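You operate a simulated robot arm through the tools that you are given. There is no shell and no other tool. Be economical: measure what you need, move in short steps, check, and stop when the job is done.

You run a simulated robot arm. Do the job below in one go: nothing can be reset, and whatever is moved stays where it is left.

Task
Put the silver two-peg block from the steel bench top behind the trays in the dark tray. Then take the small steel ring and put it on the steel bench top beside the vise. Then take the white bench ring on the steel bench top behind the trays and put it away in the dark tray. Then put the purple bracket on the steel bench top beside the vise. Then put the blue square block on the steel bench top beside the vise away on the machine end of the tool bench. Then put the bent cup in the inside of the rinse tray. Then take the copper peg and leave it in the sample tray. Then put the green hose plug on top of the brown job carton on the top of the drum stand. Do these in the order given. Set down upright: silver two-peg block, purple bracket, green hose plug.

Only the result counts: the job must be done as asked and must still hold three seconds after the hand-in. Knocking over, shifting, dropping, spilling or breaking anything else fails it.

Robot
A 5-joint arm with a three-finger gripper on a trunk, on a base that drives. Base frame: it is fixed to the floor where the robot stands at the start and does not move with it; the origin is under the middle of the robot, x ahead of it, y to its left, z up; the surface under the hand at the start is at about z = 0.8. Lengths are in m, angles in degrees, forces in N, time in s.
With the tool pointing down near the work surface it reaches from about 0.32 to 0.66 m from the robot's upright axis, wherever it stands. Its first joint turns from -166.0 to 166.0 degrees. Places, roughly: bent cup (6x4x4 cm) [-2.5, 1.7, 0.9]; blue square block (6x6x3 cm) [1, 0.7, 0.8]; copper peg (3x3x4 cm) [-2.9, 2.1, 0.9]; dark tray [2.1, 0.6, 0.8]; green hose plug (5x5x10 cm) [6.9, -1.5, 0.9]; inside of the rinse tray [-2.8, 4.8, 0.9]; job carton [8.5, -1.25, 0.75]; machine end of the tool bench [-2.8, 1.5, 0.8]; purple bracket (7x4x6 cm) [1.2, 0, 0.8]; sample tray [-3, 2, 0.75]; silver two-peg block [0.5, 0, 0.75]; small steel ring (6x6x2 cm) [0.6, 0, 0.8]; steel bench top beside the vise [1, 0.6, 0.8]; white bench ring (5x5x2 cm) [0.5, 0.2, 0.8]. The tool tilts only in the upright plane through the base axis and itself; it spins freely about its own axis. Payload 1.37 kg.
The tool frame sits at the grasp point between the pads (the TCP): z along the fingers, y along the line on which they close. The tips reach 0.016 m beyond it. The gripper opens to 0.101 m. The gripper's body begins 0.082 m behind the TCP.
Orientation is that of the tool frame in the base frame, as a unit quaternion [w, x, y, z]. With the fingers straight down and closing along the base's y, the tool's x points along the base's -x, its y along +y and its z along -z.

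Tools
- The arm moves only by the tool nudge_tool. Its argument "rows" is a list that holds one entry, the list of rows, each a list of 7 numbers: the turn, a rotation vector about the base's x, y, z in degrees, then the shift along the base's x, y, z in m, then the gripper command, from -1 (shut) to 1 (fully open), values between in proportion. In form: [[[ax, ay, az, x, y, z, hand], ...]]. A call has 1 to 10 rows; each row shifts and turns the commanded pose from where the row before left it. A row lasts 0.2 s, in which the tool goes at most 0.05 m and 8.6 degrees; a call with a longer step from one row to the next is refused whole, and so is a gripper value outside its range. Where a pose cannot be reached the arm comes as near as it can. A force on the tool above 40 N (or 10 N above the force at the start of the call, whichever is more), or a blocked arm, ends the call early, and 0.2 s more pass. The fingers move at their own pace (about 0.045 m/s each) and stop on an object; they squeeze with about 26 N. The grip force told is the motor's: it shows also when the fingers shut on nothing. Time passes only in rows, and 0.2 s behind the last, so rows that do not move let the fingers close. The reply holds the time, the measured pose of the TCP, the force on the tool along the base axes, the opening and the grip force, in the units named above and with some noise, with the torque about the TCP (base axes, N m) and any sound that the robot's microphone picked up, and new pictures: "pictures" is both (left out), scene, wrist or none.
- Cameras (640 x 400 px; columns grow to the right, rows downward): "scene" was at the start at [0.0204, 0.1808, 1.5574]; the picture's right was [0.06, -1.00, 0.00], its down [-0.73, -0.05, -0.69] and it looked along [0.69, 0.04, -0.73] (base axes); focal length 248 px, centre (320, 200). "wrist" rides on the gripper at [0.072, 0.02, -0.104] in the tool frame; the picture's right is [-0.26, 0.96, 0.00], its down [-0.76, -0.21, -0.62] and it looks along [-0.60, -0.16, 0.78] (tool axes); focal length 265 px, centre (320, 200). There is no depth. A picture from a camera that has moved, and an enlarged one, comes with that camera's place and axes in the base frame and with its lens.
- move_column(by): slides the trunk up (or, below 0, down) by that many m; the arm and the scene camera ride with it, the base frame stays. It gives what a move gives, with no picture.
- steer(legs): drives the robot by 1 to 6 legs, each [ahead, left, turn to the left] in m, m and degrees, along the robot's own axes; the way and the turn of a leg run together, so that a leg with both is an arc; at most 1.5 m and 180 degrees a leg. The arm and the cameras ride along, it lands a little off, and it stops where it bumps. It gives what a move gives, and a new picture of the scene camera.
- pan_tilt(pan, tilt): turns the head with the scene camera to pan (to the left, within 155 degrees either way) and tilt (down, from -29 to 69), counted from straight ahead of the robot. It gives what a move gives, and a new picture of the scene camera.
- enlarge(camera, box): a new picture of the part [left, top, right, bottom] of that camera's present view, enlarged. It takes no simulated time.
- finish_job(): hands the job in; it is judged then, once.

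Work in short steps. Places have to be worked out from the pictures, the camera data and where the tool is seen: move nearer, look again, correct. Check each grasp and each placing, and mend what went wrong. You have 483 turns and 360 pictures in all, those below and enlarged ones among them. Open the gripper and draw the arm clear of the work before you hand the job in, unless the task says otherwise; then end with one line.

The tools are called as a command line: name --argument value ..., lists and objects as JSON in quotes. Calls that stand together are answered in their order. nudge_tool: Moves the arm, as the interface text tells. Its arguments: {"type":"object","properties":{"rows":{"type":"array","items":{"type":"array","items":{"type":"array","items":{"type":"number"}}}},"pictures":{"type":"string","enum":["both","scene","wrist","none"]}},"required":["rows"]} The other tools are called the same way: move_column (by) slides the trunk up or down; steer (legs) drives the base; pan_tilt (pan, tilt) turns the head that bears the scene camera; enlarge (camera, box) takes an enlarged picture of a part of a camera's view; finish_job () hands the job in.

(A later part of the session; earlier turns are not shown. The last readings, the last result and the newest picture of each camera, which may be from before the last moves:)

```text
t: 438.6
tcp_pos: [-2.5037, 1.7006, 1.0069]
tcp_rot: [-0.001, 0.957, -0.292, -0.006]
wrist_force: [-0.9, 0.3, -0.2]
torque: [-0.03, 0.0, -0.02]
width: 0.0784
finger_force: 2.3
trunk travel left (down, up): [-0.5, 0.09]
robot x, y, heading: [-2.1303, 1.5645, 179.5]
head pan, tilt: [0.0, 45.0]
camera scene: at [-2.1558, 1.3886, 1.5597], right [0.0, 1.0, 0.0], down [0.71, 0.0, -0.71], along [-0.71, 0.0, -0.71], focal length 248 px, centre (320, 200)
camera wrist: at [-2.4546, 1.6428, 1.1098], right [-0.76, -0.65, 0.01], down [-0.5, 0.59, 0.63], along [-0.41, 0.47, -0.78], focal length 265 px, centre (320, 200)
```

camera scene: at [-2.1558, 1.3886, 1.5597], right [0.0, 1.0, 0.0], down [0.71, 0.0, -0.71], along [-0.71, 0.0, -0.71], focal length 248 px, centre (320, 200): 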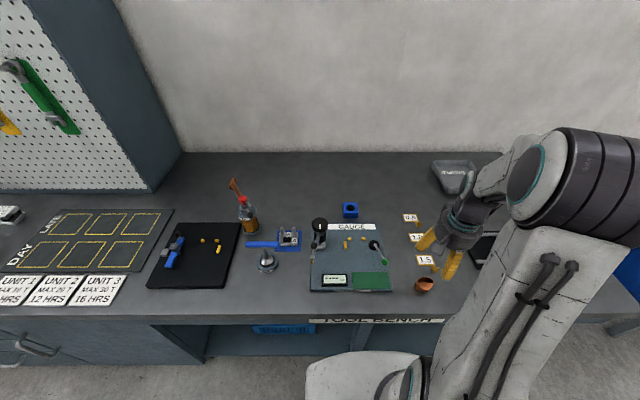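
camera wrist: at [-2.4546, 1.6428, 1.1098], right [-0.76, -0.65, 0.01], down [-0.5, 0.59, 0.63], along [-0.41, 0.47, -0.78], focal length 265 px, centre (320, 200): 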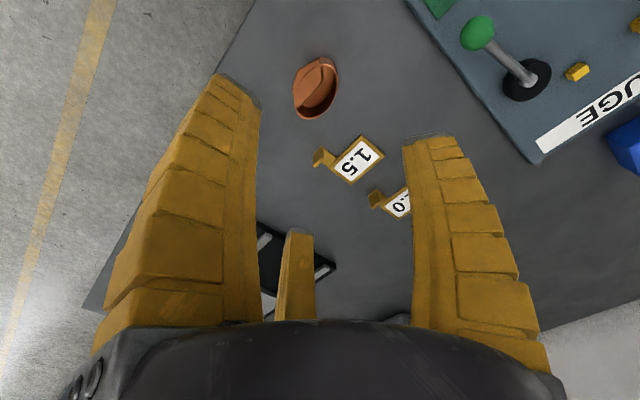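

enlarge --camera "wrist" --box '[260, 30, 400, 200]'

enlarge --camera "scene" --box '[390, 230, 470, 300]'

```text
2.35 times, centred on (330, 115) of wrist
camera zoom: at [-2.4546, 1.6428, 1.1098], right [-0.76, -0.65, 0.01], down [-0.5, 0.59, 0.63], along [-0.41, 0.47, -0.78], focal length 624 px, centre (296, 400)
```

zoom: 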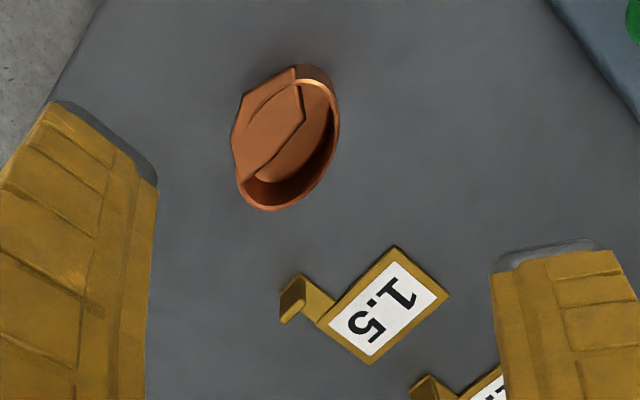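

```text
5.71 times, centred on (430, 265) of scene
camera zoom: at [-2.1558, 1.3886, 1.5597], right [0.0, 1.0, 0.0], down [0.71, 0.0, -0.71], along [-0.71, 0.0, -0.71], focal length 1417 px, centre (-309, -171)
```

zoom: 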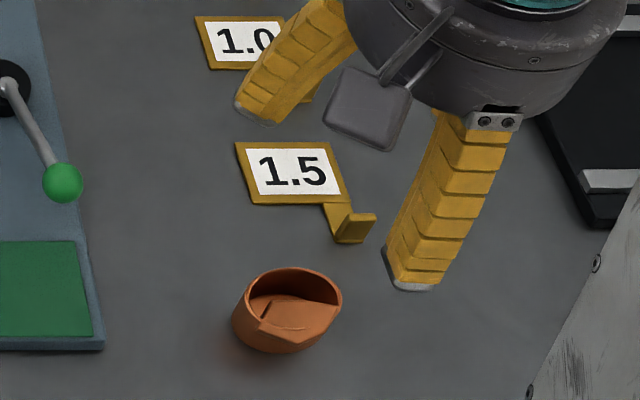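

The cup is at (−2.501, 1.700), its long axis roughly along y. I rotate so the single finger comes from the −y side and descend.

nudge_tool --rows '[[[0, 0, 8, 0.0005, 0, -0.01, 0.5], [0, 0, 8, 0.0005, 0, -0.01, 0.5], [0, 0, 8, 0.0005, 0, -0.01, 0.5], [0, 0, 8, 0.0005, 0, -0.01, 0.5], [0, 0, 8, 0.0005, 0, -0.01, 0.5], [0, 0, 0, 0, 0, -0.02, 0.5], [0, 0, 0, 0, 0, 0, 0.5]]]' --pictures "wrist"

enlarge --camera "scene" --box '[380, 220, 470, 300]'

```text
t: 440.2
tcp_pos: [-2.5022, 1.7008, 0.9364]
tcp_rot: [-0.001, 0.999, 0.053, -0.002]
wrist_force: [-0.6, -0.2, 0.0]
torque: [-0.04, 0.0, 0.01]
width: 0.0783
finger_force: 2.0
trunk travel left (down, up): [-0.5, 0.09]
robot x, y, heading: [-2.1319, 1.5615, 179.5]
head pan, tilt: [0.0, 45.0]
camera wrist: at [-2.4283, 1.6893, 1.0393], right [-0.16, -0.99, 0.0], down [-0.77, 0.12, 0.63], along [-0.62, 0.1, -0.78], focal length 265 px, centre (320, 200)
```

wrist: 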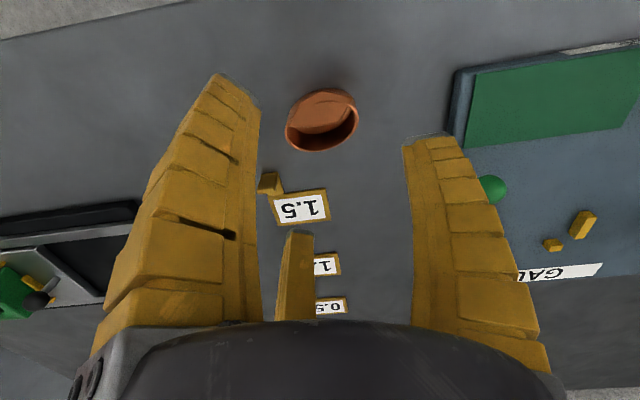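

```text
5.00 times, centred on (425, 260) of scene
camera zoom: at [-2.1557, 1.3886, 1.5597], right [0.0, 1.0, 0.0], down [0.71, 0.0, -0.71], along [-0.71, 0.0, -0.71], focal length 1240 px, centre (-205, -100)
```

zoom: 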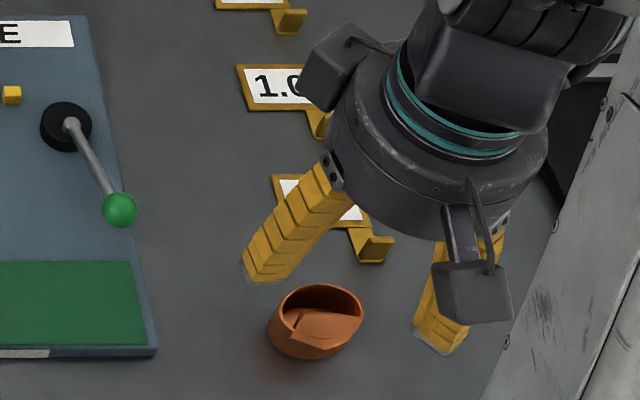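

Well centred and clear of the sign. I descend and close gently.

nudge_tool --rows '[[[0, 0, 0, 0, 0, -0.03, 0.5], [0, 0, 0, 0, 0, -0.03, 0.5], [0, 0, 0, 0, 0, -0.02, 0.5], [0, 0, 0, 0, 0, -0.009, 0.5], [0, 0, 0, 0, 0, 0, 0.2], [0, 0, 0, 0, 0, 0, 0.0], [0, 0, 0, 0, 0, 0, -0.2], [0, 0, 0, 0, 0, 0, -0.3], [0, 0, 0, 0, 0, 0, -0.4]]]' --pictures "wrist"

```text
t: 441.2
tcp_pos: [-2.5018, 1.7006, 0.8535]
tcp_rot: [-0.002, 0.999, 0.053, -0.006]
wrist_force: [4.7, -2.8, 32.8]
torque: [-0.29, -0.82, 0.01]
width: 0.0705
finger_force: 17.9
trunk travel left (down, up): [-0.5, 0.09]
robot x, y, heading: [-2.1369, 1.5629, 180.0]
head pan, tilt: [0.0, 45.0]
stopped in row 4: the force on the tool passed its limit at 49 N (the readings are from after the stop); the commanded pose is now the measured one
camera wrist: at [-2.4267, 1.6884, 0.9576], right [-0.16, -0.99, 0.0], down [-0.77, 0.12, 0.63], along [-0.62, 0.1, -0.78], focal length 265 px, centre (320, 200)
```

wrist: 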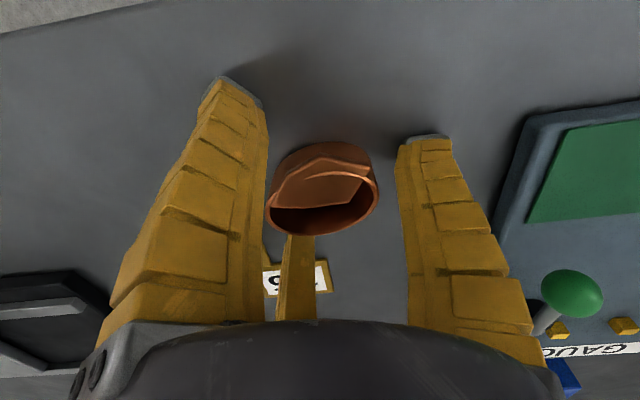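

The tips touched: this bench top is nearer z≈0.838. I lift 5 mm and close on the cup.

nudge_tool --rows '[[[0, 0, 0, 0, 0, 0.006, 0.5], [0, 0, 0, 0, 0, 0, 0.2], [0, 0, 0, 0, 0, 0, 0.0], [0, 0, 0, 0, 0, 0, -0.2], [0, 0, 0, 0, 0, 0, -0.3], [0, 0, 0, 0, 0, 0, -0.4]]]' --pictures "wrist"

```text
t: 442.6
tcp_pos: [-2.5041, 1.7012, 0.8594]
tcp_rot: [-0.003, 0.999, 0.054, -0.005]
wrist_force: [0.7, 0.1, 6.6]
torque: [-0.11, 0.05, 0.0]
width: 0.0348
finger_force: 25.6
trunk travel left (down, up): [-0.5, 0.09]
robot x, y, heading: [-2.1348, 1.563, 179.5]
head pan, tilt: [0.0, 45.0]
camera wrist: at [-2.4286, 1.6885, 0.9618], right [-0.16, -0.99, 0.0], down [-0.77, 0.12, 0.63], along [-0.62, 0.1, -0.78], focal length 265 px, centre (320, 200)
```

wrist: 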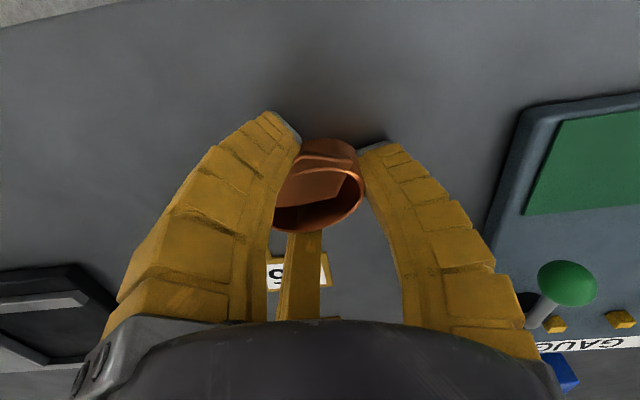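

Gripped at 0.035 (the cup is narrower than listed at this height). I lift and check stability.

nudge_tool --rows '[[[0, 0, 0, 0, 0, 0.005, -0.6], [0, 0, 0, 0, 0, 0.015, -0.6], [0, 0, 0, 0, 0, 0.03, -0.6], [0, 0, 0, 0, 0, 0, -0.6], [0, 0, 0, 0, 0, 0, -0.6], [0, 0, 0, 0, 0, 0, -0.6], [0, 0, 0, 0, 0, 0, -0.6], [0, 0, 0, 0, 0, 0, -0.6]]]' --pictures "wrist"

```text
t: 444.4
tcp_pos: [-2.5018, 1.7014, 0.9085]
tcp_rot: [-0.003, 0.999, 0.053, -0.004]
wrist_force: [-0.7, -0.9, -0.8]
torque: [0.0, -0.01, 0.02]
width: 0.0322
finger_force: 26.1
trunk travel left (down, up): [-0.5, 0.09]
robot x, y, heading: [-2.1338, 1.5656, 179.8]
head pan, tilt: [0.0, 45.0]
camera wrist: at [-2.4281, 1.6894, 1.0108], right [-0.16, -0.99, 0.0], down [-0.77, 0.12, 0.63], along [-0.62, 0.1, -0.78], focal length 265 px, centre (320, 200)
```

wrist: 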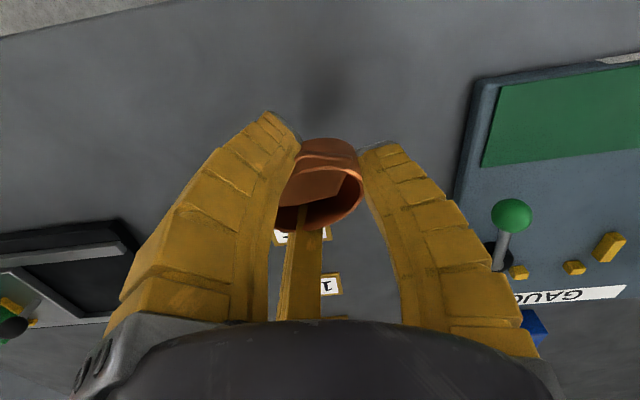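

nudge_tool --rows '[[[0, 0, 0, 0, 0, 0.02, -0.6], [0, 0, 0, 0, 0, 0.02, -0.6], [0, 0, 0, 0, 0, 0.02, -0.6], [0, 0, 0, 0, 0, 0.02, -0.6], [0, 0, 0, 0, 0, 0.02, -0.6], [0, 0, 0, 0, 0, 0.02, -0.6], [0, 0, 0, 0, 0, 0.02, -0.6], [0, 0, 0, 0, 0, 0.01, -0.6], [0, 0, 0, 0, 0, 0, -0.6], [0, 0, 0, 0, 0, 0, -0.6]]]' --pictures "wrist"

```text
t: 446.6
tcp_pos: [-2.5037, 1.7005, 1.0595]
tcp_rot: [-0.002, 0.999, 0.054, -0.004]
wrist_force: [0.5, -0.3, 0.2]
torque: [0.01, -0.03, 0.02]
width: 0.0314
finger_force: 26.5
trunk travel left (down, up): [-0.5, 0.09]
robot x, y, heading: [-2.1328, 1.5638, 179.8]
head pan, tilt: [0.0, 45.0]
camera wrist: at [-2.4288, 1.6891, 1.1621], right [-0.16, -0.99, 0.0], down [-0.77, 0.12, 0.63], along [-0.62, 0.1, -0.78], focal length 265 px, centre (320, 200)
```

wrist: 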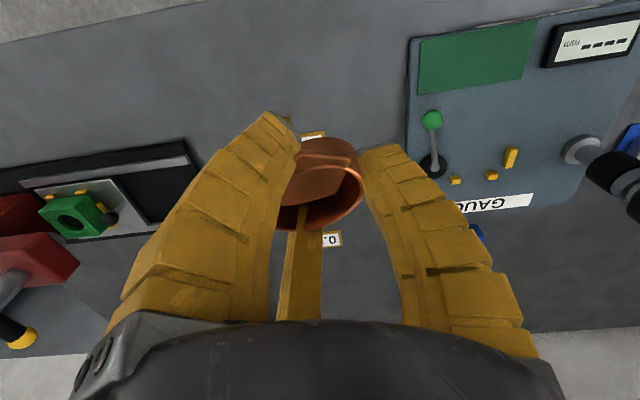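

The cup is held. I back away from the bench and look right along the wall for the rinse tray.

steer --legs '[[-0.6, 0, 0]]'

pan_tilt --pan -60 --tilt 25

```text
t: 450.0
tcp_pos: [-1.8952, 1.7, 1.0574]
tcp_rot: [-0.002, 0.999, 0.054, -0.005]
wrist_force: [0.6, -0.1, -0.3]
torque: [-0.03, 0.02, 0.01]
width: 0.0313
finger_force: 25.4
trunk travel left (down, up): [-0.5, 0.09]
robot x, y, heading: [-1.526, 1.5603, 179.9]
head pan, tilt: [0.0, 45.0]
camera scene: at [-1.547, 1.387, 1.5597], right [0.0, 1.0, 0.0], down [0.71, 0.0, -0.71], along [-0.71, 0.0, -0.71], focal length 248 px, centre (320, 200)
```

scene: 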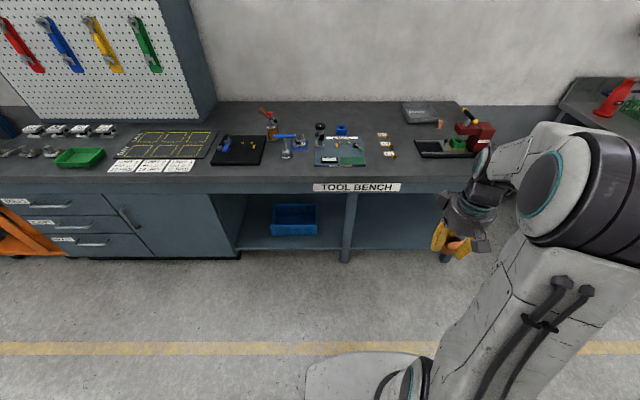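

```text
t: 451.3
tcp_pos: [-1.8953, 1.6992, 1.0585]
tcp_rot: [-0.003, 0.999, 0.054, -0.005]
wrist_force: [-0.1, -1.1, -1.3]
torque: [-0.01, 0.0, 0.03]
width: 0.0312
finger_force: 26.1
trunk travel left (down, up): [-0.5, 0.09]
robot x, y, heading: [-1.5232, 1.5584, 179.7]
head pan, tilt: [-60.0, 25.0]
camera scene: at [-1.5122, 1.4666, 1.5903], right [0.87, 0.5, 0.0], down [0.21, -0.37, -0.91], along [-0.45, 0.79, -0.42], focal length 248 px, centre (320, 200)
```

scene: 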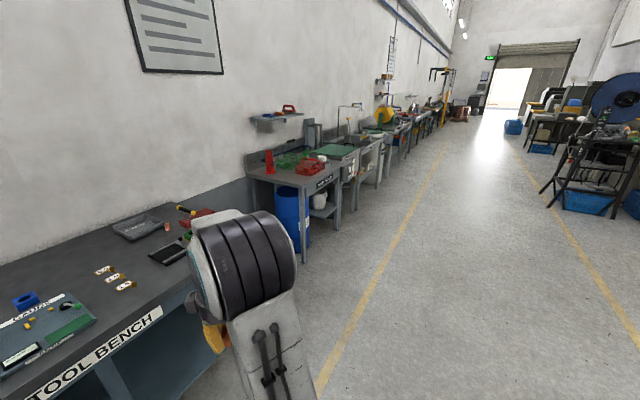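

Grip is stable. I strafe along the aisle toward the rinse station.

steer --legs '[[0, -1.5, 0], [0, -1.4, 0]]'

pan_tilt --pan 0 --tilt 35

```text
t: 465.5
tcp_pos: [-1.8885, 4.6336, 1.0588]
tcp_rot: [-0.002, 0.998, 0.055, -0.005]
wrist_force: [-0.4, 0.0, -0.7]
torque: [-0.06, 0.0, -0.02]
width: 0.031
finger_force: 25.9
trunk travel left (down, up): [-0.5, 0.09]
robot x, y, heading: [-1.52, 4.4944, -179.9]
head pan, tilt: [-60.0, 25.0]
camera scene: at [-1.5047, 4.4022, 1.5903], right [0.87, 0.5, 0.0], down [0.21, -0.37, -0.91], along [-0.45, 0.78, -0.42], focal length 248 px, centre (320, 200)
```

scene: 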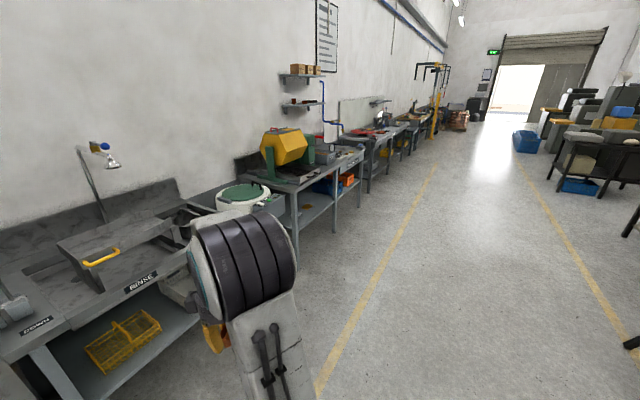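

```text
t: 466.8
tcp_pos: [-1.8877, 4.6336, 1.0591]
tcp_rot: [-0.003, 0.998, 0.055, -0.005]
wrist_force: [-0.7, 0.4, -0.5]
torque: [-0.01, 0.02, -0.01]
width: 0.0311
finger_force: 26.3
trunk travel left (down, up): [-0.5, 0.09]
robot x, y, heading: [-1.5227, 4.4973, -179.9]
head pan, tilt: [0.0, 35.0]
camera scene: at [-1.5466, 4.3222, 1.5745], right [0.0, 1.0, 0.0], down [0.57, 0.0, -0.82], along [-0.82, 0.0, -0.57], focal length 248 px, centre (320, 200)
```

scene: 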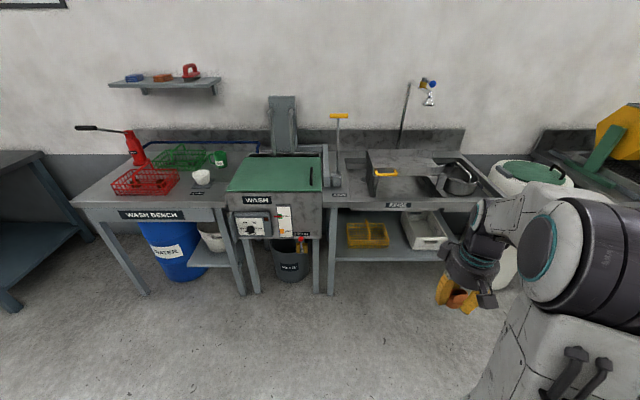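

enlarge --camera "scene" --box '[320, 70, 520, 260]'

```text
2.11 times, centred on (420, 165) of scene
camera zoom: at [-1.5466, 4.3222, 1.5745], right [0.0, 1.0, 0.0], down [0.57, 0.0, -0.82], along [-0.82, 0.0, -0.57], focal length 522 px, centre (110, 274)
```

zoom: 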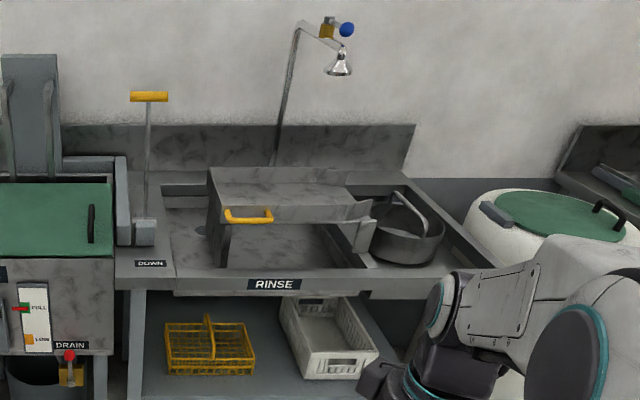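

The rinse station appears to have a lid or shelf with a yellow handle over its basin. I drive closer for a look from above.

steer --legs '[[0.4, -0.25, 0]]'

pan_tilt --pan 5 --tilt 45

enlarge --camera "wrist" --box '[0, 0, 640, 400]'

```text
t: 469.6
tcp_pos: [-2.2827, 4.8797, 1.0592]
tcp_rot: [-0.002, 0.998, 0.056, -0.005]
wrist_force: [0.4, -0.8, -0.1]
torque: [0.01, -0.04, 0.0]
width: 0.0314
finger_force: 26.3
trunk travel left (down, up): [-0.5, 0.09]
robot x, y, heading: [-1.9152, 4.7448, -179.7]
head pan, tilt: [0.0, 35.0]
camera scene: at [-1.9399, 4.5703, 1.5745], right [0.0, 1.0, 0.0], down [0.57, 0.0, -0.82], along [-0.82, 0.0, -0.57], focal length 248 px, centre (320, 200)
```

scene: 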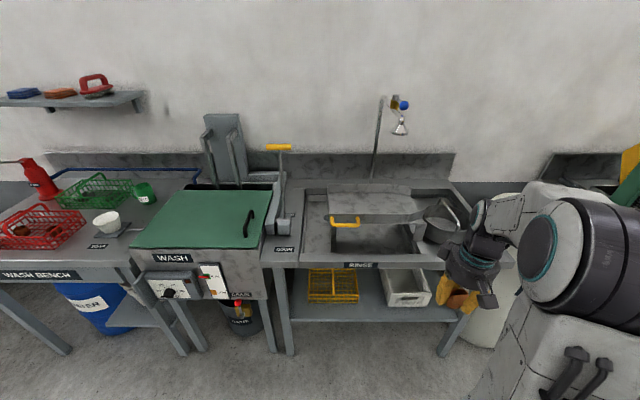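

```text
t: 470.3
tcp_pos: [-2.282, 4.8812, 1.059]
tcp_rot: [-0.002, 0.998, 0.056, -0.004]
wrist_force: [-0.2, 0.1, -0.3]
torque: [0.01, -0.02, 0.01]
width: 0.0311
finger_force: 26.6
trunk travel left (down, up): [-0.5, 0.09]
robot x, y, heading: [-1.9132, 4.7448, -179.8]
head pan, tilt: [5.0, 45.0]
camera scene: at [-1.9323, 4.5629, 1.5597], right [-0.09, 1.0, 0.0], down [0.7, 0.06, -0.71], along [-0.7, -0.06, -0.71], focal length 248 px, centre (320, 200)
```

scene: 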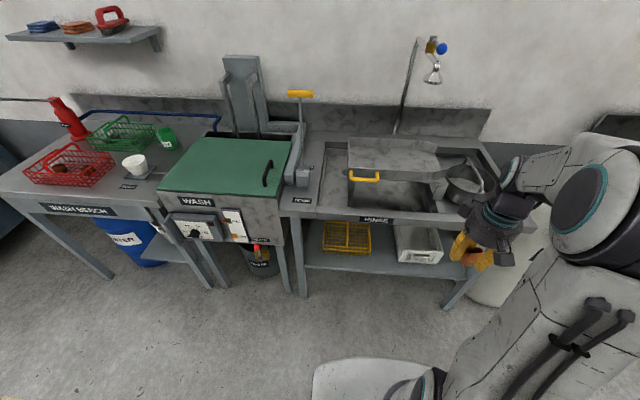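

```text
1.00 times, centred on (320, 200) of wrist (not enlarged: the box is as wide or as high as the picture)
camera zoom: at [-2.2074, 4.8687, 1.162], right [-0.15, -0.99, 0.0], down [-0.77, 0.12, 0.63], along [-0.62, 0.1, -0.78], focal length 265 px, centre (320, 200)
```

zoom: 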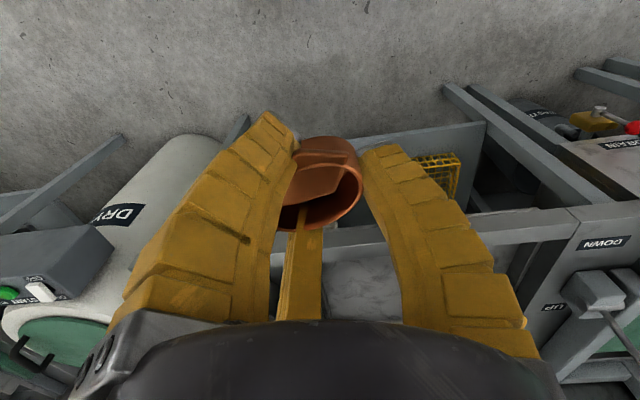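

enlarge --camera "scene" --box '[290, 90, 510, 230]'

```text
2.86 times, centred on (400, 160) of scene
camera zoom: at [-1.9323, 4.5629, 1.5597], right [-0.09, 1.0, 0.0], down [0.7, 0.06, -0.71], along [-0.7, -0.06, -0.71], focal length 709 px, centre (91, 314)
```

zoom: 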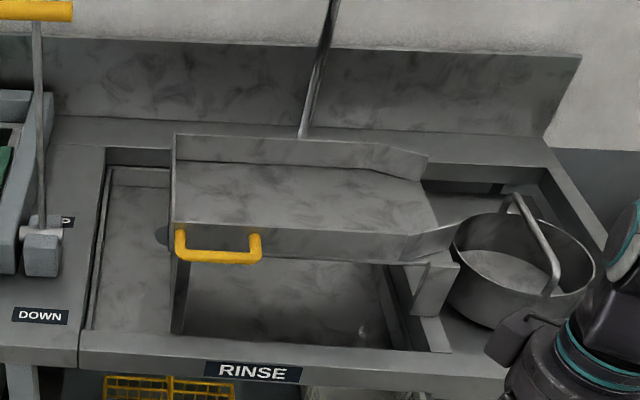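

The rinse tray is the raised trough with the yellow handle, its interior at about x −2.92…−2.73, centre (−2.83, 4.78), floor z≈0.9. I shift the arm to y≈4.78 and drive up to the table.

nudge_tool --rows '[[[0, 0, 0, -0.01, -0.033, 0.02, -0.6], [0, 0, 0, -0.01, -0.033, 0.02, -0.6], [0, 0, 0, -0.01, -0.034, 0, -0.6], [0, 0, 0, 0, 0, 0, -0.6]]]' --pictures "none"

steer --legs '[[0.3, 0, 0]]'

enlarge --camera "wrist" --box '[0, 0, 640, 400]'

```text
t: 471.3
tcp_pos: [-2.3116, 4.78, 1.1]
tcp_rot: [-0.001, 0.998, 0.055, -0.005]
wrist_force: [0.6, 0.2, -0.4]
torque: [0.0, 0.0, -0.01]
width: 0.031
finger_force: 25.8
trunk travel left (down, up): [-0.5, 0.09]
robot x, y, heading: [-1.9128, 4.7472, -179.6]
head pan, tilt: [5.0, 45.0]
```

```text
t: 473.4
tcp_pos: [-2.6165, 4.7781, 1.0986]
tcp_rot: [0.0, 0.998, 0.057, -0.005]
wrist_force: [0.6, 0.7, 0.3]
torque: [0.0, -0.02, 0.02]
width: 0.0315
finger_force: 26.3
trunk travel left (down, up): [-0.5, 0.09]
robot x, y, heading: [-2.2182, 4.7455, -179.4]
head pan, tilt: [5.0, 45.0]
camera scene: at [-2.237, 4.5614, 1.5597], right [-0.09, 1.0, 0.0], down [0.7, 0.07, -0.71], along [-0.7, -0.07, -0.71], focal length 248 px, centre (320, 200)
```

scene: 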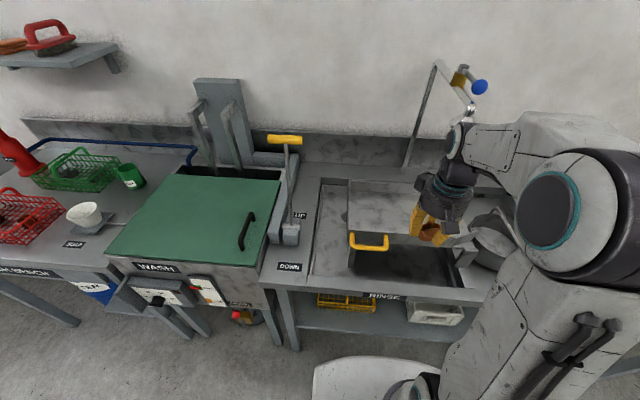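

```text
1.00 times, centred on (320, 200) of wrist (not enlarged: the box is as wide or as high as the picture)
camera zoom: at [-2.5419, 4.7662, 1.2027], right [-0.15, -0.99, 0.0], down [-0.77, 0.12, 0.63], along [-0.62, 0.09, -0.78], focal length 265 px, centre (320, 200)
```

zoom: 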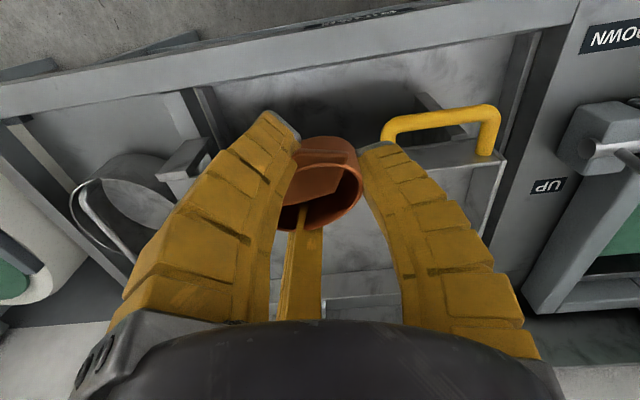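

The faucet stem stands well behind. I move over the trough centre and look down.

nudge_tool --rows '[[[0, 0, 0, -0.042, 0, -0.01, -0.6], [0, 0, 0, -0.042, 0, -0.01, -0.6], [0, 0, 0, -0.042, 0, -0.01, -0.6], [0, 0, 0, -0.042, 0, -0.01, -0.6], [0, 0, 0, -0.042, 0, -0.01, -0.6], [0, 0, 0, 0, 0, 0, -0.6]]]' --pictures "both"

```text
t: 474.8
tcp_pos: [-2.828, 4.7778, 1.05]
tcp_rot: [0.0, 0.998, 0.058, -0.004]
wrist_force: [0.0, 0.2, 0.6]
torque: [0.03, -0.01, 0.0]
width: 0.0312
finger_force: 25.8
trunk travel left (down, up): [-0.5, 0.09]
robot x, y, heading: [-2.2124, 4.7404, -179.5]
head pan, tilt: [5.0, 45.0]
camera scene: at [-2.2357, 4.5613, 1.5597], right [-0.09, 1.0, 0.0], down [0.7, 0.07, -0.71], along [-0.7, -0.07, -0.71], focal length 248 px, centre (320, 200)
camera wrist: at [-2.7514, 4.7676, 1.1533], right [-0.15, -0.99, 0.0], down [-0.77, 0.12, 0.63], along [-0.62, 0.09, -0.78], focal length 265 px, centre (320, 200)
```

scene: 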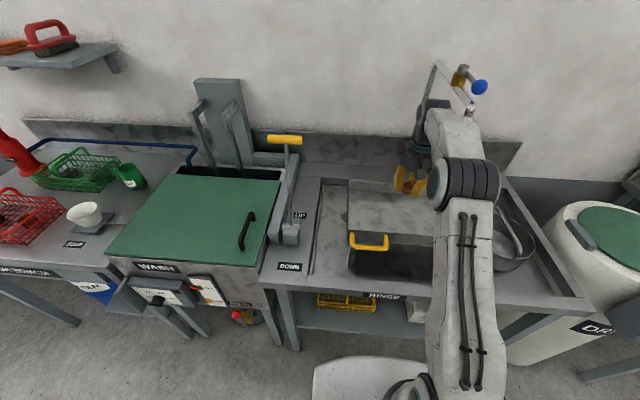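
wrist: 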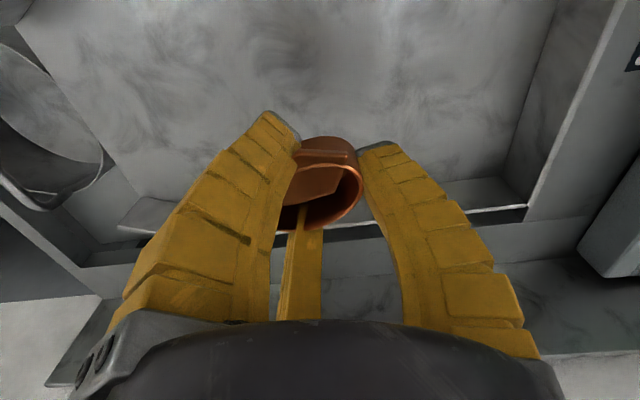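

The point below the tool is the middle of the trough floor. I lower in steps until contact.

nudge_tool --rows '[[[0, 0, 0, 0, 0, -0.03, -0.6], [0, 0, 0, 0, 0, -0.03, -0.6], [0, 0, 0, 0, 0, -0.02, -0.6], [0, 0, 0, 0, 0, -0.01, -0.6], [0, 0, 0, 0, 0, -0.01, -0.6], [0, 0, 0, 0, 0, 0, -0.6]]]' --pictures "both"

```text
t: 476.2
tcp_pos: [-2.8271, 4.7777, 0.9487]
tcp_rot: [-0.001, 0.998, 0.057, -0.005]
wrist_force: [-0.6, 0.3, -0.4]
torque: [-0.01, -0.01, 0.01]
width: 0.0312
finger_force: 26.3
trunk travel left (down, up): [-0.5, 0.09]
robot x, y, heading: [-2.2148, 4.7443, -179.7]
head pan, tilt: [5.0, 45.0]
camera scene: at [-2.2362, 4.5614, 1.5597], right [-0.09, 1.0, 0.0], down [0.7, 0.07, -0.71], along [-0.7, -0.07, -0.71], focal length 248 px, centre (320, 200)
camera wrist: at [-2.7516, 4.7662, 1.0527], right [-0.15, -0.99, 0.0], down [-0.77, 0.12, 0.63], along [-0.62, 0.09, -0.78], focal length 265 px, centre (320, 200)
```

scene: 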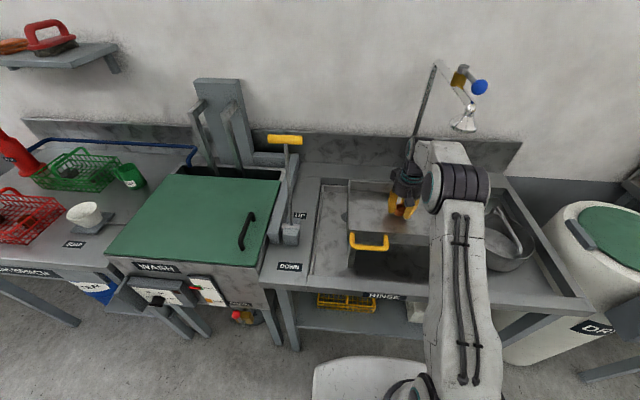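
wrist: 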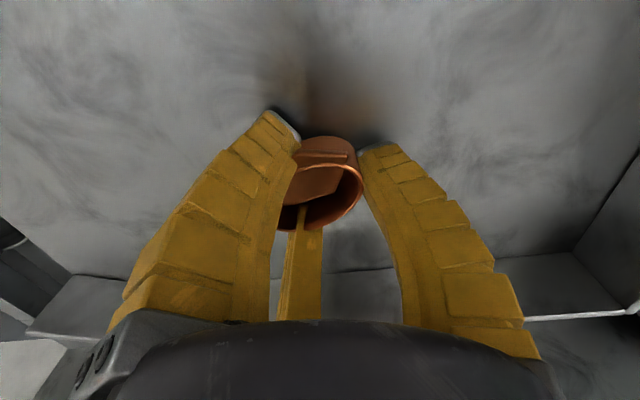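

nudge_tool --rows '[[[0, 0, 0, 0, 0, -0.007, -0.6], [0, 0, 0, 0, 0, -0.007, -0.6], [0, 0, 0, 0, 0, -0.005, -0.6], [0, 0, 0, 0, 0, -0.005, -0.6], [0, 0, 0, 0, 0, 0, -0.6]]]' --pictures "wrist"

```text
t: 477.0
tcp_pos: [-2.8279, 4.7774, 0.9407]
tcp_rot: [-0.003, 0.998, 0.058, -0.014]
wrist_force: [5.4, -0.8, 18.9]
torque: [-0.05, -0.28, -0.01]
width: 0.035
finger_force: 25.7
trunk travel left (down, up): [-0.5, 0.09]
robot x, y, heading: [-2.215, 4.7437, -179.6]
head pan, tilt: [5.0, 45.0]
stopped in row 4: the force on the tool passed its limit at 44 N (the readings are from after the stop); the commanded pose is now the measured one
camera wrist: at [-2.7521, 4.7665, 1.0425], right [-0.15, -0.99, 0.0], down [-0.76, 0.12, 0.64], along [-0.63, 0.1, -0.77], focal length 265 px, centre (320, 200)
```

wrist: 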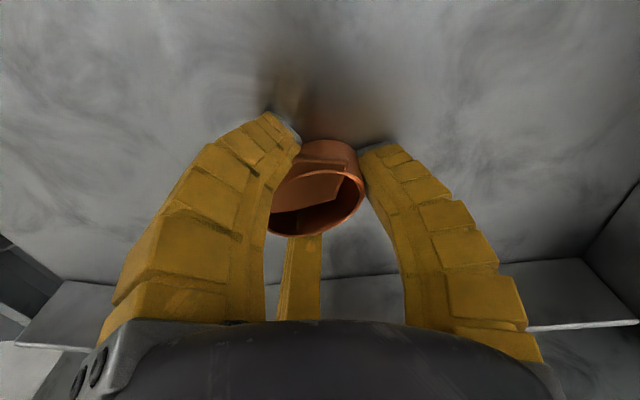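

Contact with the floor. I ease off slightly, open, and rise.

nudge_tool --rows '[[[0, 0, 0, 0, 0, 0.003, -0.6], [0, 0, 0, 0, 0, 0, -0.1], [0, 0, 0, 0, 0, 0, 0.3], [0, 0, 0, 0, 0, 0, 0.4], [0, 0, 0, 0, 0, 0.02, 0.4], [0, 0, 0, 0, 0, 0.03, 0.4], [0, 0, 0, 0, 0, 0.04, 0.4], [0, 0, 0, 0, 0, 0.04, 0.4], [0, 0, 0, 0, 0, 0, 0.4]]]' --pictures "both"

```text
t: 479.0
tcp_pos: [-2.8314, 4.7785, 1.0686]
tcp_rot: [-0.001, 0.998, 0.057, -0.011]
wrist_force: [-0.4, -0.3, 0.0]
torque: [-0.03, 0.03, -0.01]
width: 0.0736
finger_force: 2.1
trunk travel left (down, up): [-0.5, 0.09]
robot x, y, heading: [-2.2171, 4.7462, -179.6]
head pan, tilt: [5.0, 45.0]
camera scene: at [-2.2361, 4.5614, 1.5597], right [-0.09, 1.0, 0.0], down [0.7, 0.07, -0.71], along [-0.7, -0.07, -0.71], focal length 248 px, centre (320, 200)
camera wrist: at [-2.7542, 4.767, 1.1709], right [-0.15, -0.99, 0.0], down [-0.76, 0.12, 0.64], along [-0.63, 0.1, -0.77], focal length 265 px, centre (320, 200)
```

scene: 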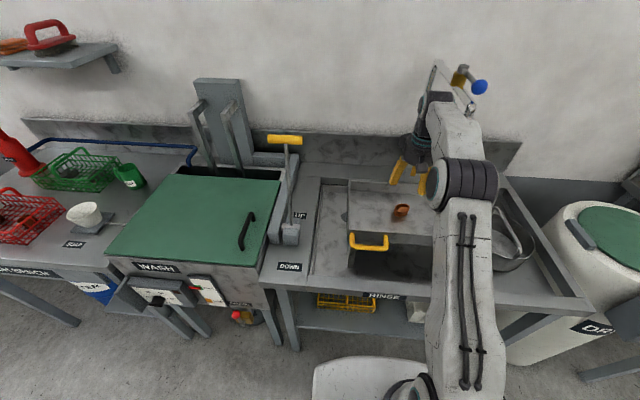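
wrist: 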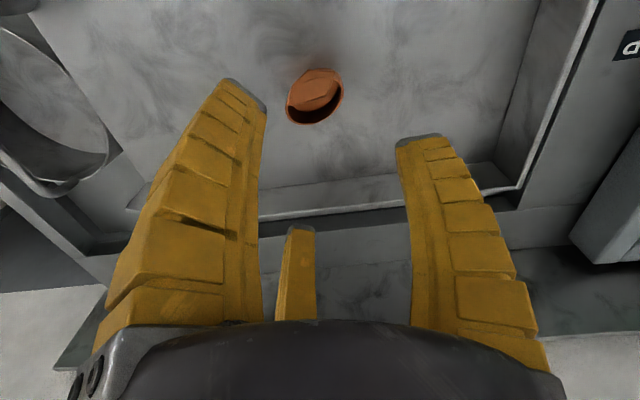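

The cup rests in the rinse tray. I draw the arm in at this height, then drive back to the tool bench for the copper peg.

nudge_tool --rows '[[[0, 0, 0, 0.03, 0, 0.0, 0.4], [0, 0, 0, 0.04, 0, 0.0, 0.4], [0, 0, 0, 0.045, 0, 0, 0.4], [0, 0, 0, 0.045, 0, 0, 0.4], [0, 0, 0, 0.04, 0, 0, 0.4], [0, 0, 0, 0, 0, 0, 0.4]]]' --pictures "none"

```text
t: 480.4
tcp_pos: [-2.6288, 4.7811, 1.0696]
tcp_rot: [-0.002, 0.998, 0.057, -0.011]
wrist_force: [-0.9, -0.4, -0.6]
torque: [0.02, 0.0, 0.0]
width: 0.0735
finger_force: 2.6
trunk travel left (down, up): [-0.5, 0.09]
robot x, y, heading: [-2.215, 4.7452, -179.6]
head pan, tilt: [5.0, 45.0]
```

Now back to the tool bench: I back out, strafe along the aisle to about y 1.85, and look at the peg and tray surroundings.

steer --legs '[[-0.6, 0, 0], [0, 1.5, 0], [0, 1.4, 0], [0.35, 0, -0.4]]'

pan_tilt --pan -5 --tilt 38

```text
t: 499.2
tcp_pos: [-2.3689, 1.8941, 1.0693]
tcp_rot: [-0.003, 0.998, 0.054, -0.011]
wrist_force: [0.8, 0.7, -0.7]
torque: [0.0, 0.01, -0.03]
width: 0.0734
finger_force: 2.1
trunk travel left (down, up): [-0.5, 0.09]
robot x, y, heading: [-1.9577, 1.8592, 179.8]
head pan, tilt: [5.0, 45.0]
camera scene: at [-1.9762, 1.6737, 1.5597], right [-0.09, 1.0, 0.0], down [0.7, 0.06, -0.71], along [-0.7, -0.06, -0.71], focal length 248 px, centre (320, 200)
```

scene: 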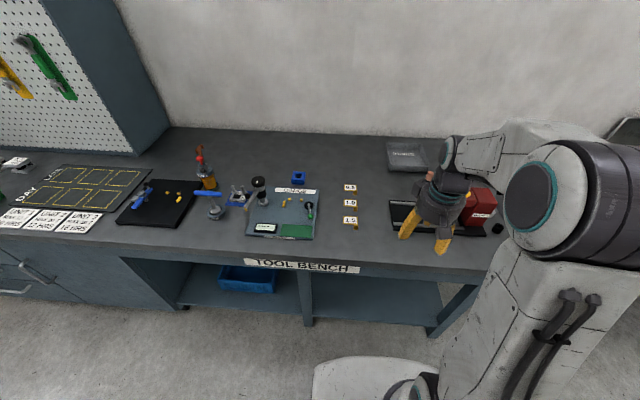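

```text
t: 499.9
tcp_pos: [-2.3663, 1.8949, 1.0704]
tcp_rot: [-0.002, 0.998, 0.054, -0.01]
wrist_force: [0.0, -0.8, -0.2]
torque: [-0.04, -0.02, 0.01]
width: 0.0735
finger_force: 2.1
trunk travel left (down, up): [-0.5, 0.09]
robot x, y, heading: [-1.9535, 1.8563, 180.0]
head pan, tilt: [-5.0, 38.0]
camera scene: at [-1.9805, 1.6882, 1.5699], right [0.09, 1.0, 0.0], down [0.61, -0.05, -0.79], along [-0.78, 0.07, -0.62], focal length 248 px, centre (320, 200)
```

scene: 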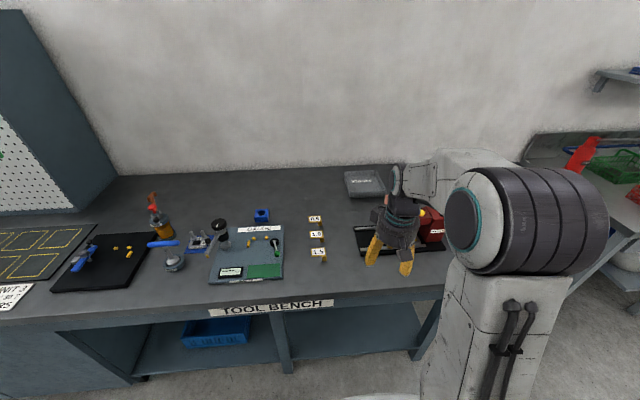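

From the geometry, the peg (−2.875, 2.087) stands behind the red machine's lever, beyond the tool-down reach. I'll stand at y≈1.72 and reach in past the lever with the tool tilted outward.

steer --legs '[[0.2, 0.136, 0]]'

pan_tilt --pan -20 --tilt 45

```text
t: 501.7
tcp_pos: [-2.5621, 1.7581, 1.0704]
tcp_rot: [-0.002, 0.999, 0.053, -0.01]
wrist_force: [-0.6, -0.2, -0.3]
torque: [0.0, -0.02, 0.01]
width: 0.0736
finger_force: 1.8
trunk travel left (down, up): [-0.5, 0.09]
robot x, y, heading: [-2.1449, 1.7156, 179.8]
head pan, tilt: [-5.0, 38.0]
camera scene: at [-2.1756, 1.5504, 1.5699], right [0.09, 1.0, 0.0], down [0.61, -0.06, -0.79], along [-0.78, 0.07, -0.62], focal length 248 px, centre (320, 200)
```

scene: 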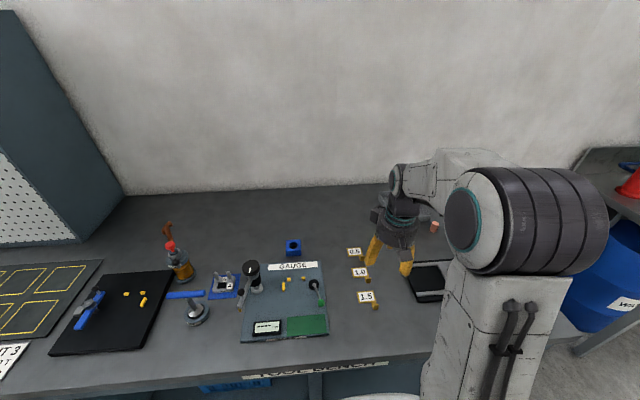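

```text
t: 502.5
tcp_pos: [-2.5607, 1.7579, 1.0705]
tcp_rot: [-0.002, 0.999, 0.053, -0.011]
wrist_force: [0.4, 0.5, -0.3]
torque: [0.0, 0.04, 0.03]
width: 0.0735
finger_force: 2.6
trunk travel left (down, up): [-0.5, 0.09]
robot x, y, heading: [-2.1495, 1.7176, 180.0]
head pan, tilt: [-20.0, 45.0]
camera scene: at [-2.1653, 1.5712, 1.5597], right [0.34, 0.94, 0.0], down [0.66, -0.24, -0.71], along [-0.66, 0.24, -0.71], focal length 248 px, centre (320, 200)
```

scene: 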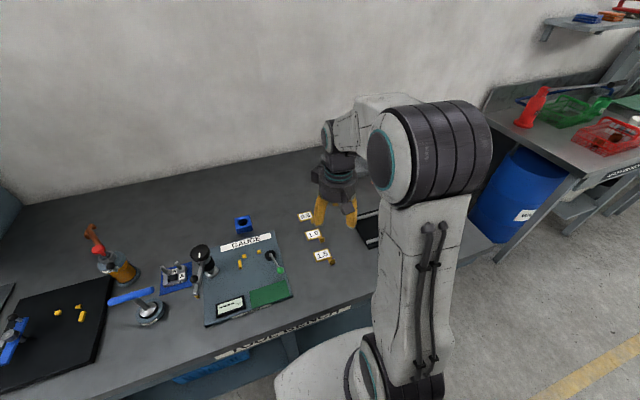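

I spin the tool so the single finger will end up on the far upper side when tilted (−123°).

nudge_tool --rows '[[[0, 0, -8.2, 0, 0, 0, 0.2], [0, 0, -8.2, 0, 0, 0, 0.2], [0, 0, -8.2, 0, 0, 0, 0.2], [0, 0, -8.2, 0, 0, 0, 0.2], [0, 0, -8.2, 0, 0, 0, 0.2], [0, 0, -8.2, 0, 0, 0, 0.2], [0, 0, -8.2, 0, 0, 0, 0.2], [0, 0, -8.2, 0, 0, 0, 0.2], [0, 0, -8.2, 0, 0, 0, 0.2], [0, 0, -8.2, 0, 0, 0, 0.2]]]' --pictures "none"

nudge_tool --rows '[[[0, 0, -8.2, 0, 0, 0, 0.1], [0, 0, -8.2, -0.015, 0.04, 0, 0.1], [0, 0, -8.2, -0.015, 0.04, 0, 0.1], [0, 0, -8.2, -0.015, 0.04, 0, 0.1], [0, 0, -8.2, -0.015, 0.04, 0, 0.1], [0, 0, 0, -0.015, 0.04, 0, 0.1], [0, 0, 0, 0, 0, 0, 0.1]]]' --pictures "both"

```text
t: 504.7
tcp_pos: [-2.5618, 1.7583, 1.0699]
tcp_rot: [0.0, 0.788, -0.616, -0.001]
wrist_force: [-0.7, -0.5, 0.3]
torque: [-0.01, -0.02, -0.01]
width: 0.064
finger_force: 3.0
trunk travel left (down, up): [-0.5, 0.09]
robot x, y, heading: [-2.1471, 1.7185, 179.6]
head pan, tilt: [-20.0, 45.0]
```

```text
t: 506.3
tcp_pos: [-2.6339, 1.9577, 1.0705]
tcp_rot: [0.0, -0.522, 0.853, -0.001]
wrist_force: [0.5, 0.3, -0.3]
torque: [0.01, 0.03, -0.03]
width: 0.0594
finger_force: 2.7
trunk travel left (down, up): [-0.5, 0.09]
robot x, y, heading: [-2.1504, 1.7141, 179.9]
head pan, tilt: [-20.0, 45.0]
camera scene: at [-2.165, 1.5711, 1.5597], right [0.34, 0.94, 0.0], down [0.66, -0.24, -0.71], along [-0.66, 0.24, -0.71], focal length 248 px, centre (320, 200)
camera wrist: at [-2.6856, 1.903, 1.1744], right [-0.74, 0.67, 0.0], down [0.53, 0.58, 0.62], along [0.42, 0.46, -0.78], focal length 265 px, centre (320, 200)
```

scene: 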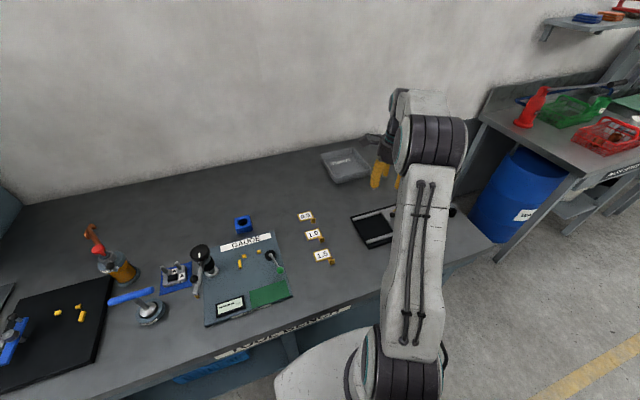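
wrist: 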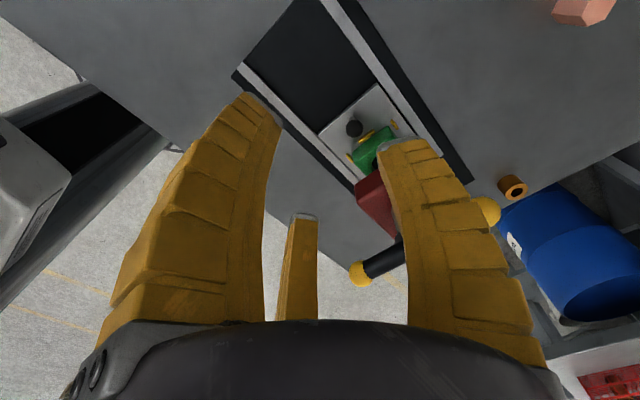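

Confirmed: the copper peg is at (−2.866, 2.085). I tilt the tool 40° outward here.

nudge_tool --rows '[[[3.64, 7.12, 0, 0, 0, 0, 0.1], [3.64, 7.12, 0, 0, 0, 0, 0.1], [3.64, 7.12, 0, 0, 0, 0, 0.1], [3.64, 7.12, 0, 0, 0, 0, 0.1], [3.64, 7.12, 0, 0, 0, 0, 0.1], [0, 0, 0, 0, 0, 0, 0.1]]]' --pictures "both"

```text
t: 507.7
tcp_pos: [-2.6374, 1.9595, 1.071]
tcp_rot: [-0.168, -0.488, 0.804, 0.296]
wrist_force: [0.4, 0.8, -0.7]
torque: [-0.02, 0.01, 0.0]
width: 0.0592
finger_force: 2.7
trunk travel left (down, up): [-0.5, 0.09]
robot x, y, heading: [-2.1487, 1.7204, 180.0]
head pan, tilt: [-20.0, 45.0]
camera scene: at [-2.1652, 1.5713, 1.5597], right [0.34, 0.94, 0.0], down [0.66, -0.24, -0.71], along [-0.66, 0.24, -0.71], focal length 248 px, centre (320, 200)
camera wrist: at [-2.6255, 1.8688, 1.1615], right [-0.54, 0.57, 0.62], down [0.84, 0.4, 0.36], along [-0.05, 0.72, -0.7], focal length 265 px, centre (320, 200)
```

scene: 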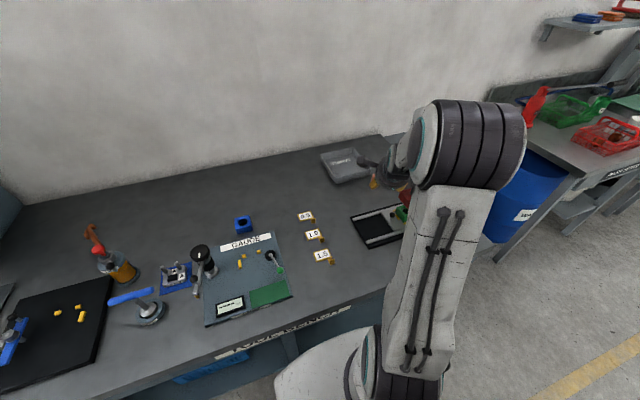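
wrist: 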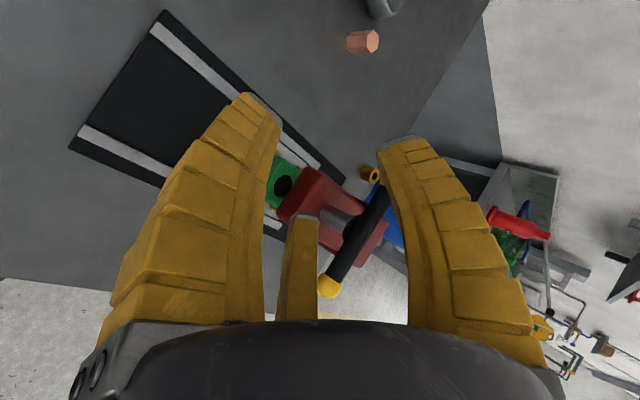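

Passing beside the lever would be too tight. A better way is to stand straight in front at y≈2.08 with the trunk raised and reach over the lever with a smaller tilt of about 20°. I untilt partly, retract and raise.

nudge_tool --rows '[[[-3.64, -7.12, 0, 0.02, -0.01, 0.03, 0.1], [-3.64, -7.12, 0, 0.03, -0.015, 0.03, 0.1], [-1.82, -3.56, 0, 0.04, -0.02, 0.01, 0.1], [0, 0, 0, 0.03, -0.015, 0, 0.1], [0, 0, 0, 0, 0, 0, 0.1]]]' --pictures "none"

move_column --by 0.09

```text
t: 508.9
tcp_pos: [-2.5154, 1.8979, 1.1398]
tcp_rot: [-0.08, -0.515, 0.84, 0.151]
wrist_force: [0.3, 0.4, 0.4]
torque: [0.02, -0.03, -0.01]
width: 0.0592
finger_force: 3.4
trunk travel left (down, up): [-0.5, 0.09]
robot x, y, heading: [-2.1507, 1.7198, 179.8]
head pan, tilt: [-20.0, 45.0]
```

```text
t: 510.1
tcp_pos: [-2.5168, 1.8976, 1.2303]
tcp_rot: [-0.081, -0.515, 0.84, 0.151]
wrist_force: [-0.5, 0.6, -0.2]
torque: [0.0, -0.01, -0.01]
width: 0.0593
finger_force: 3.0
trunk travel left (down, up): [-0.59, 0.0]
robot x, y, heading: [-2.1494, 1.7174, 179.8]
head pan, tilt: [-20.0, 45.0]
```

steer --legs '[[0, -0.36, 0]]'

pan_tilt --pan 0 --tilt 45

```text
t: 512.5
tcp_pos: [-2.5142, 2.2639, 1.2323]
tcp_rot: [-0.081, -0.512, 0.842, 0.15]
wrist_force: [-0.3, 0.3, 0.4]
torque: [0.0, -0.04, -0.01]
width: 0.0591
finger_force: 2.9
trunk travel left (down, up): [-0.59, 0.0]
robot x, y, heading: [-2.1476, 2.0841, 180.1]
head pan, tilt: [-20.0, 45.0]
camera scene: at [-2.164, 1.9371, 1.6498], right [0.35, 0.94, 0.0], down [0.66, -0.25, -0.71], along [-0.66, 0.25, -0.71], focal length 248 px, centre (320, 200)
```

scene: 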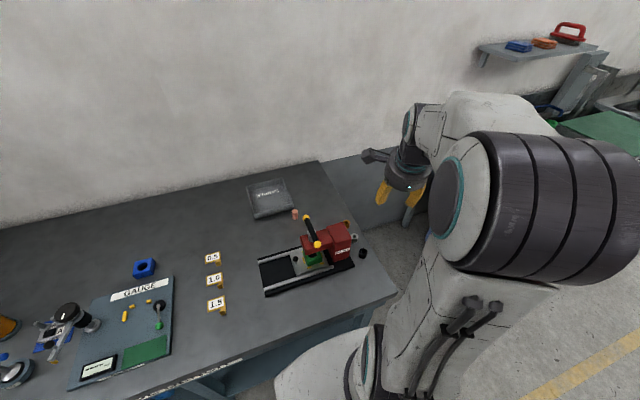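

```text
t: 513.3
tcp_pos: [-2.5148, 2.2649, 1.2323]
tcp_rot: [-0.081, -0.512, 0.842, 0.151]
wrist_force: [-1.4, 0.1, 0.3]
torque: [-0.01, 0.03, 0.0]
width: 0.0593
finger_force: 3.2
trunk travel left (down, up): [-0.59, 0.0]
robot x, y, heading: [-2.1475, 2.0848, 179.7]
head pan, tilt: [0.0, 45.0]
camera scene: at [-2.169, 1.9084, 1.6497], right [0.01, 1.0, 0.0], down [0.71, 0.0, -0.71], along [-0.71, 0.0, -0.71], focal length 248 px, centre (320, 200)
```

scene: 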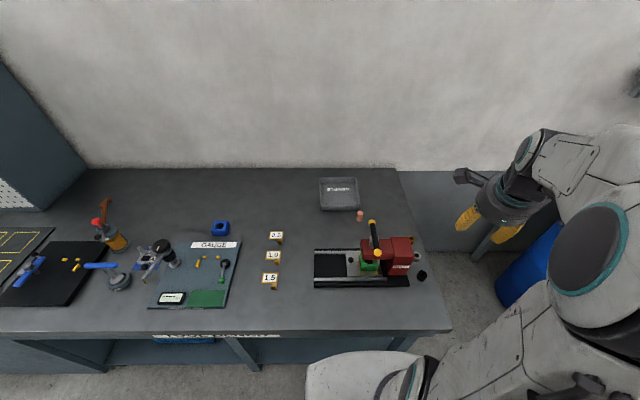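

enlarge --camera "scene" --box '[300, 160, 440, 300]'

```text
2.86 times, centred on (370, 230) of scene
camera zoom: at [-2.169, 1.9084, 1.6497], right [0.01, 1.0, 0.0], down [0.71, 0.0, -0.71], along [-0.71, 0.0, -0.71], focal length 709 px, centre (177, 114)
```

zoom: 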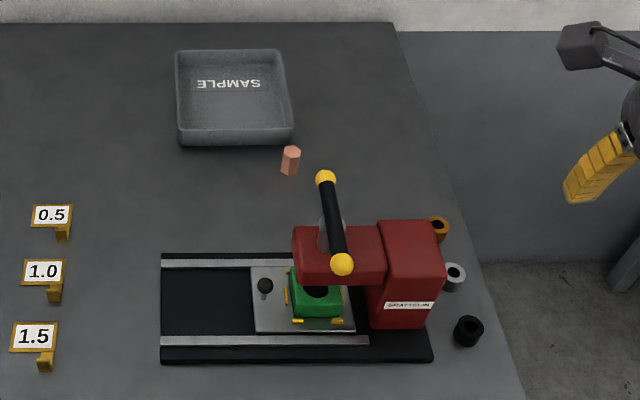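

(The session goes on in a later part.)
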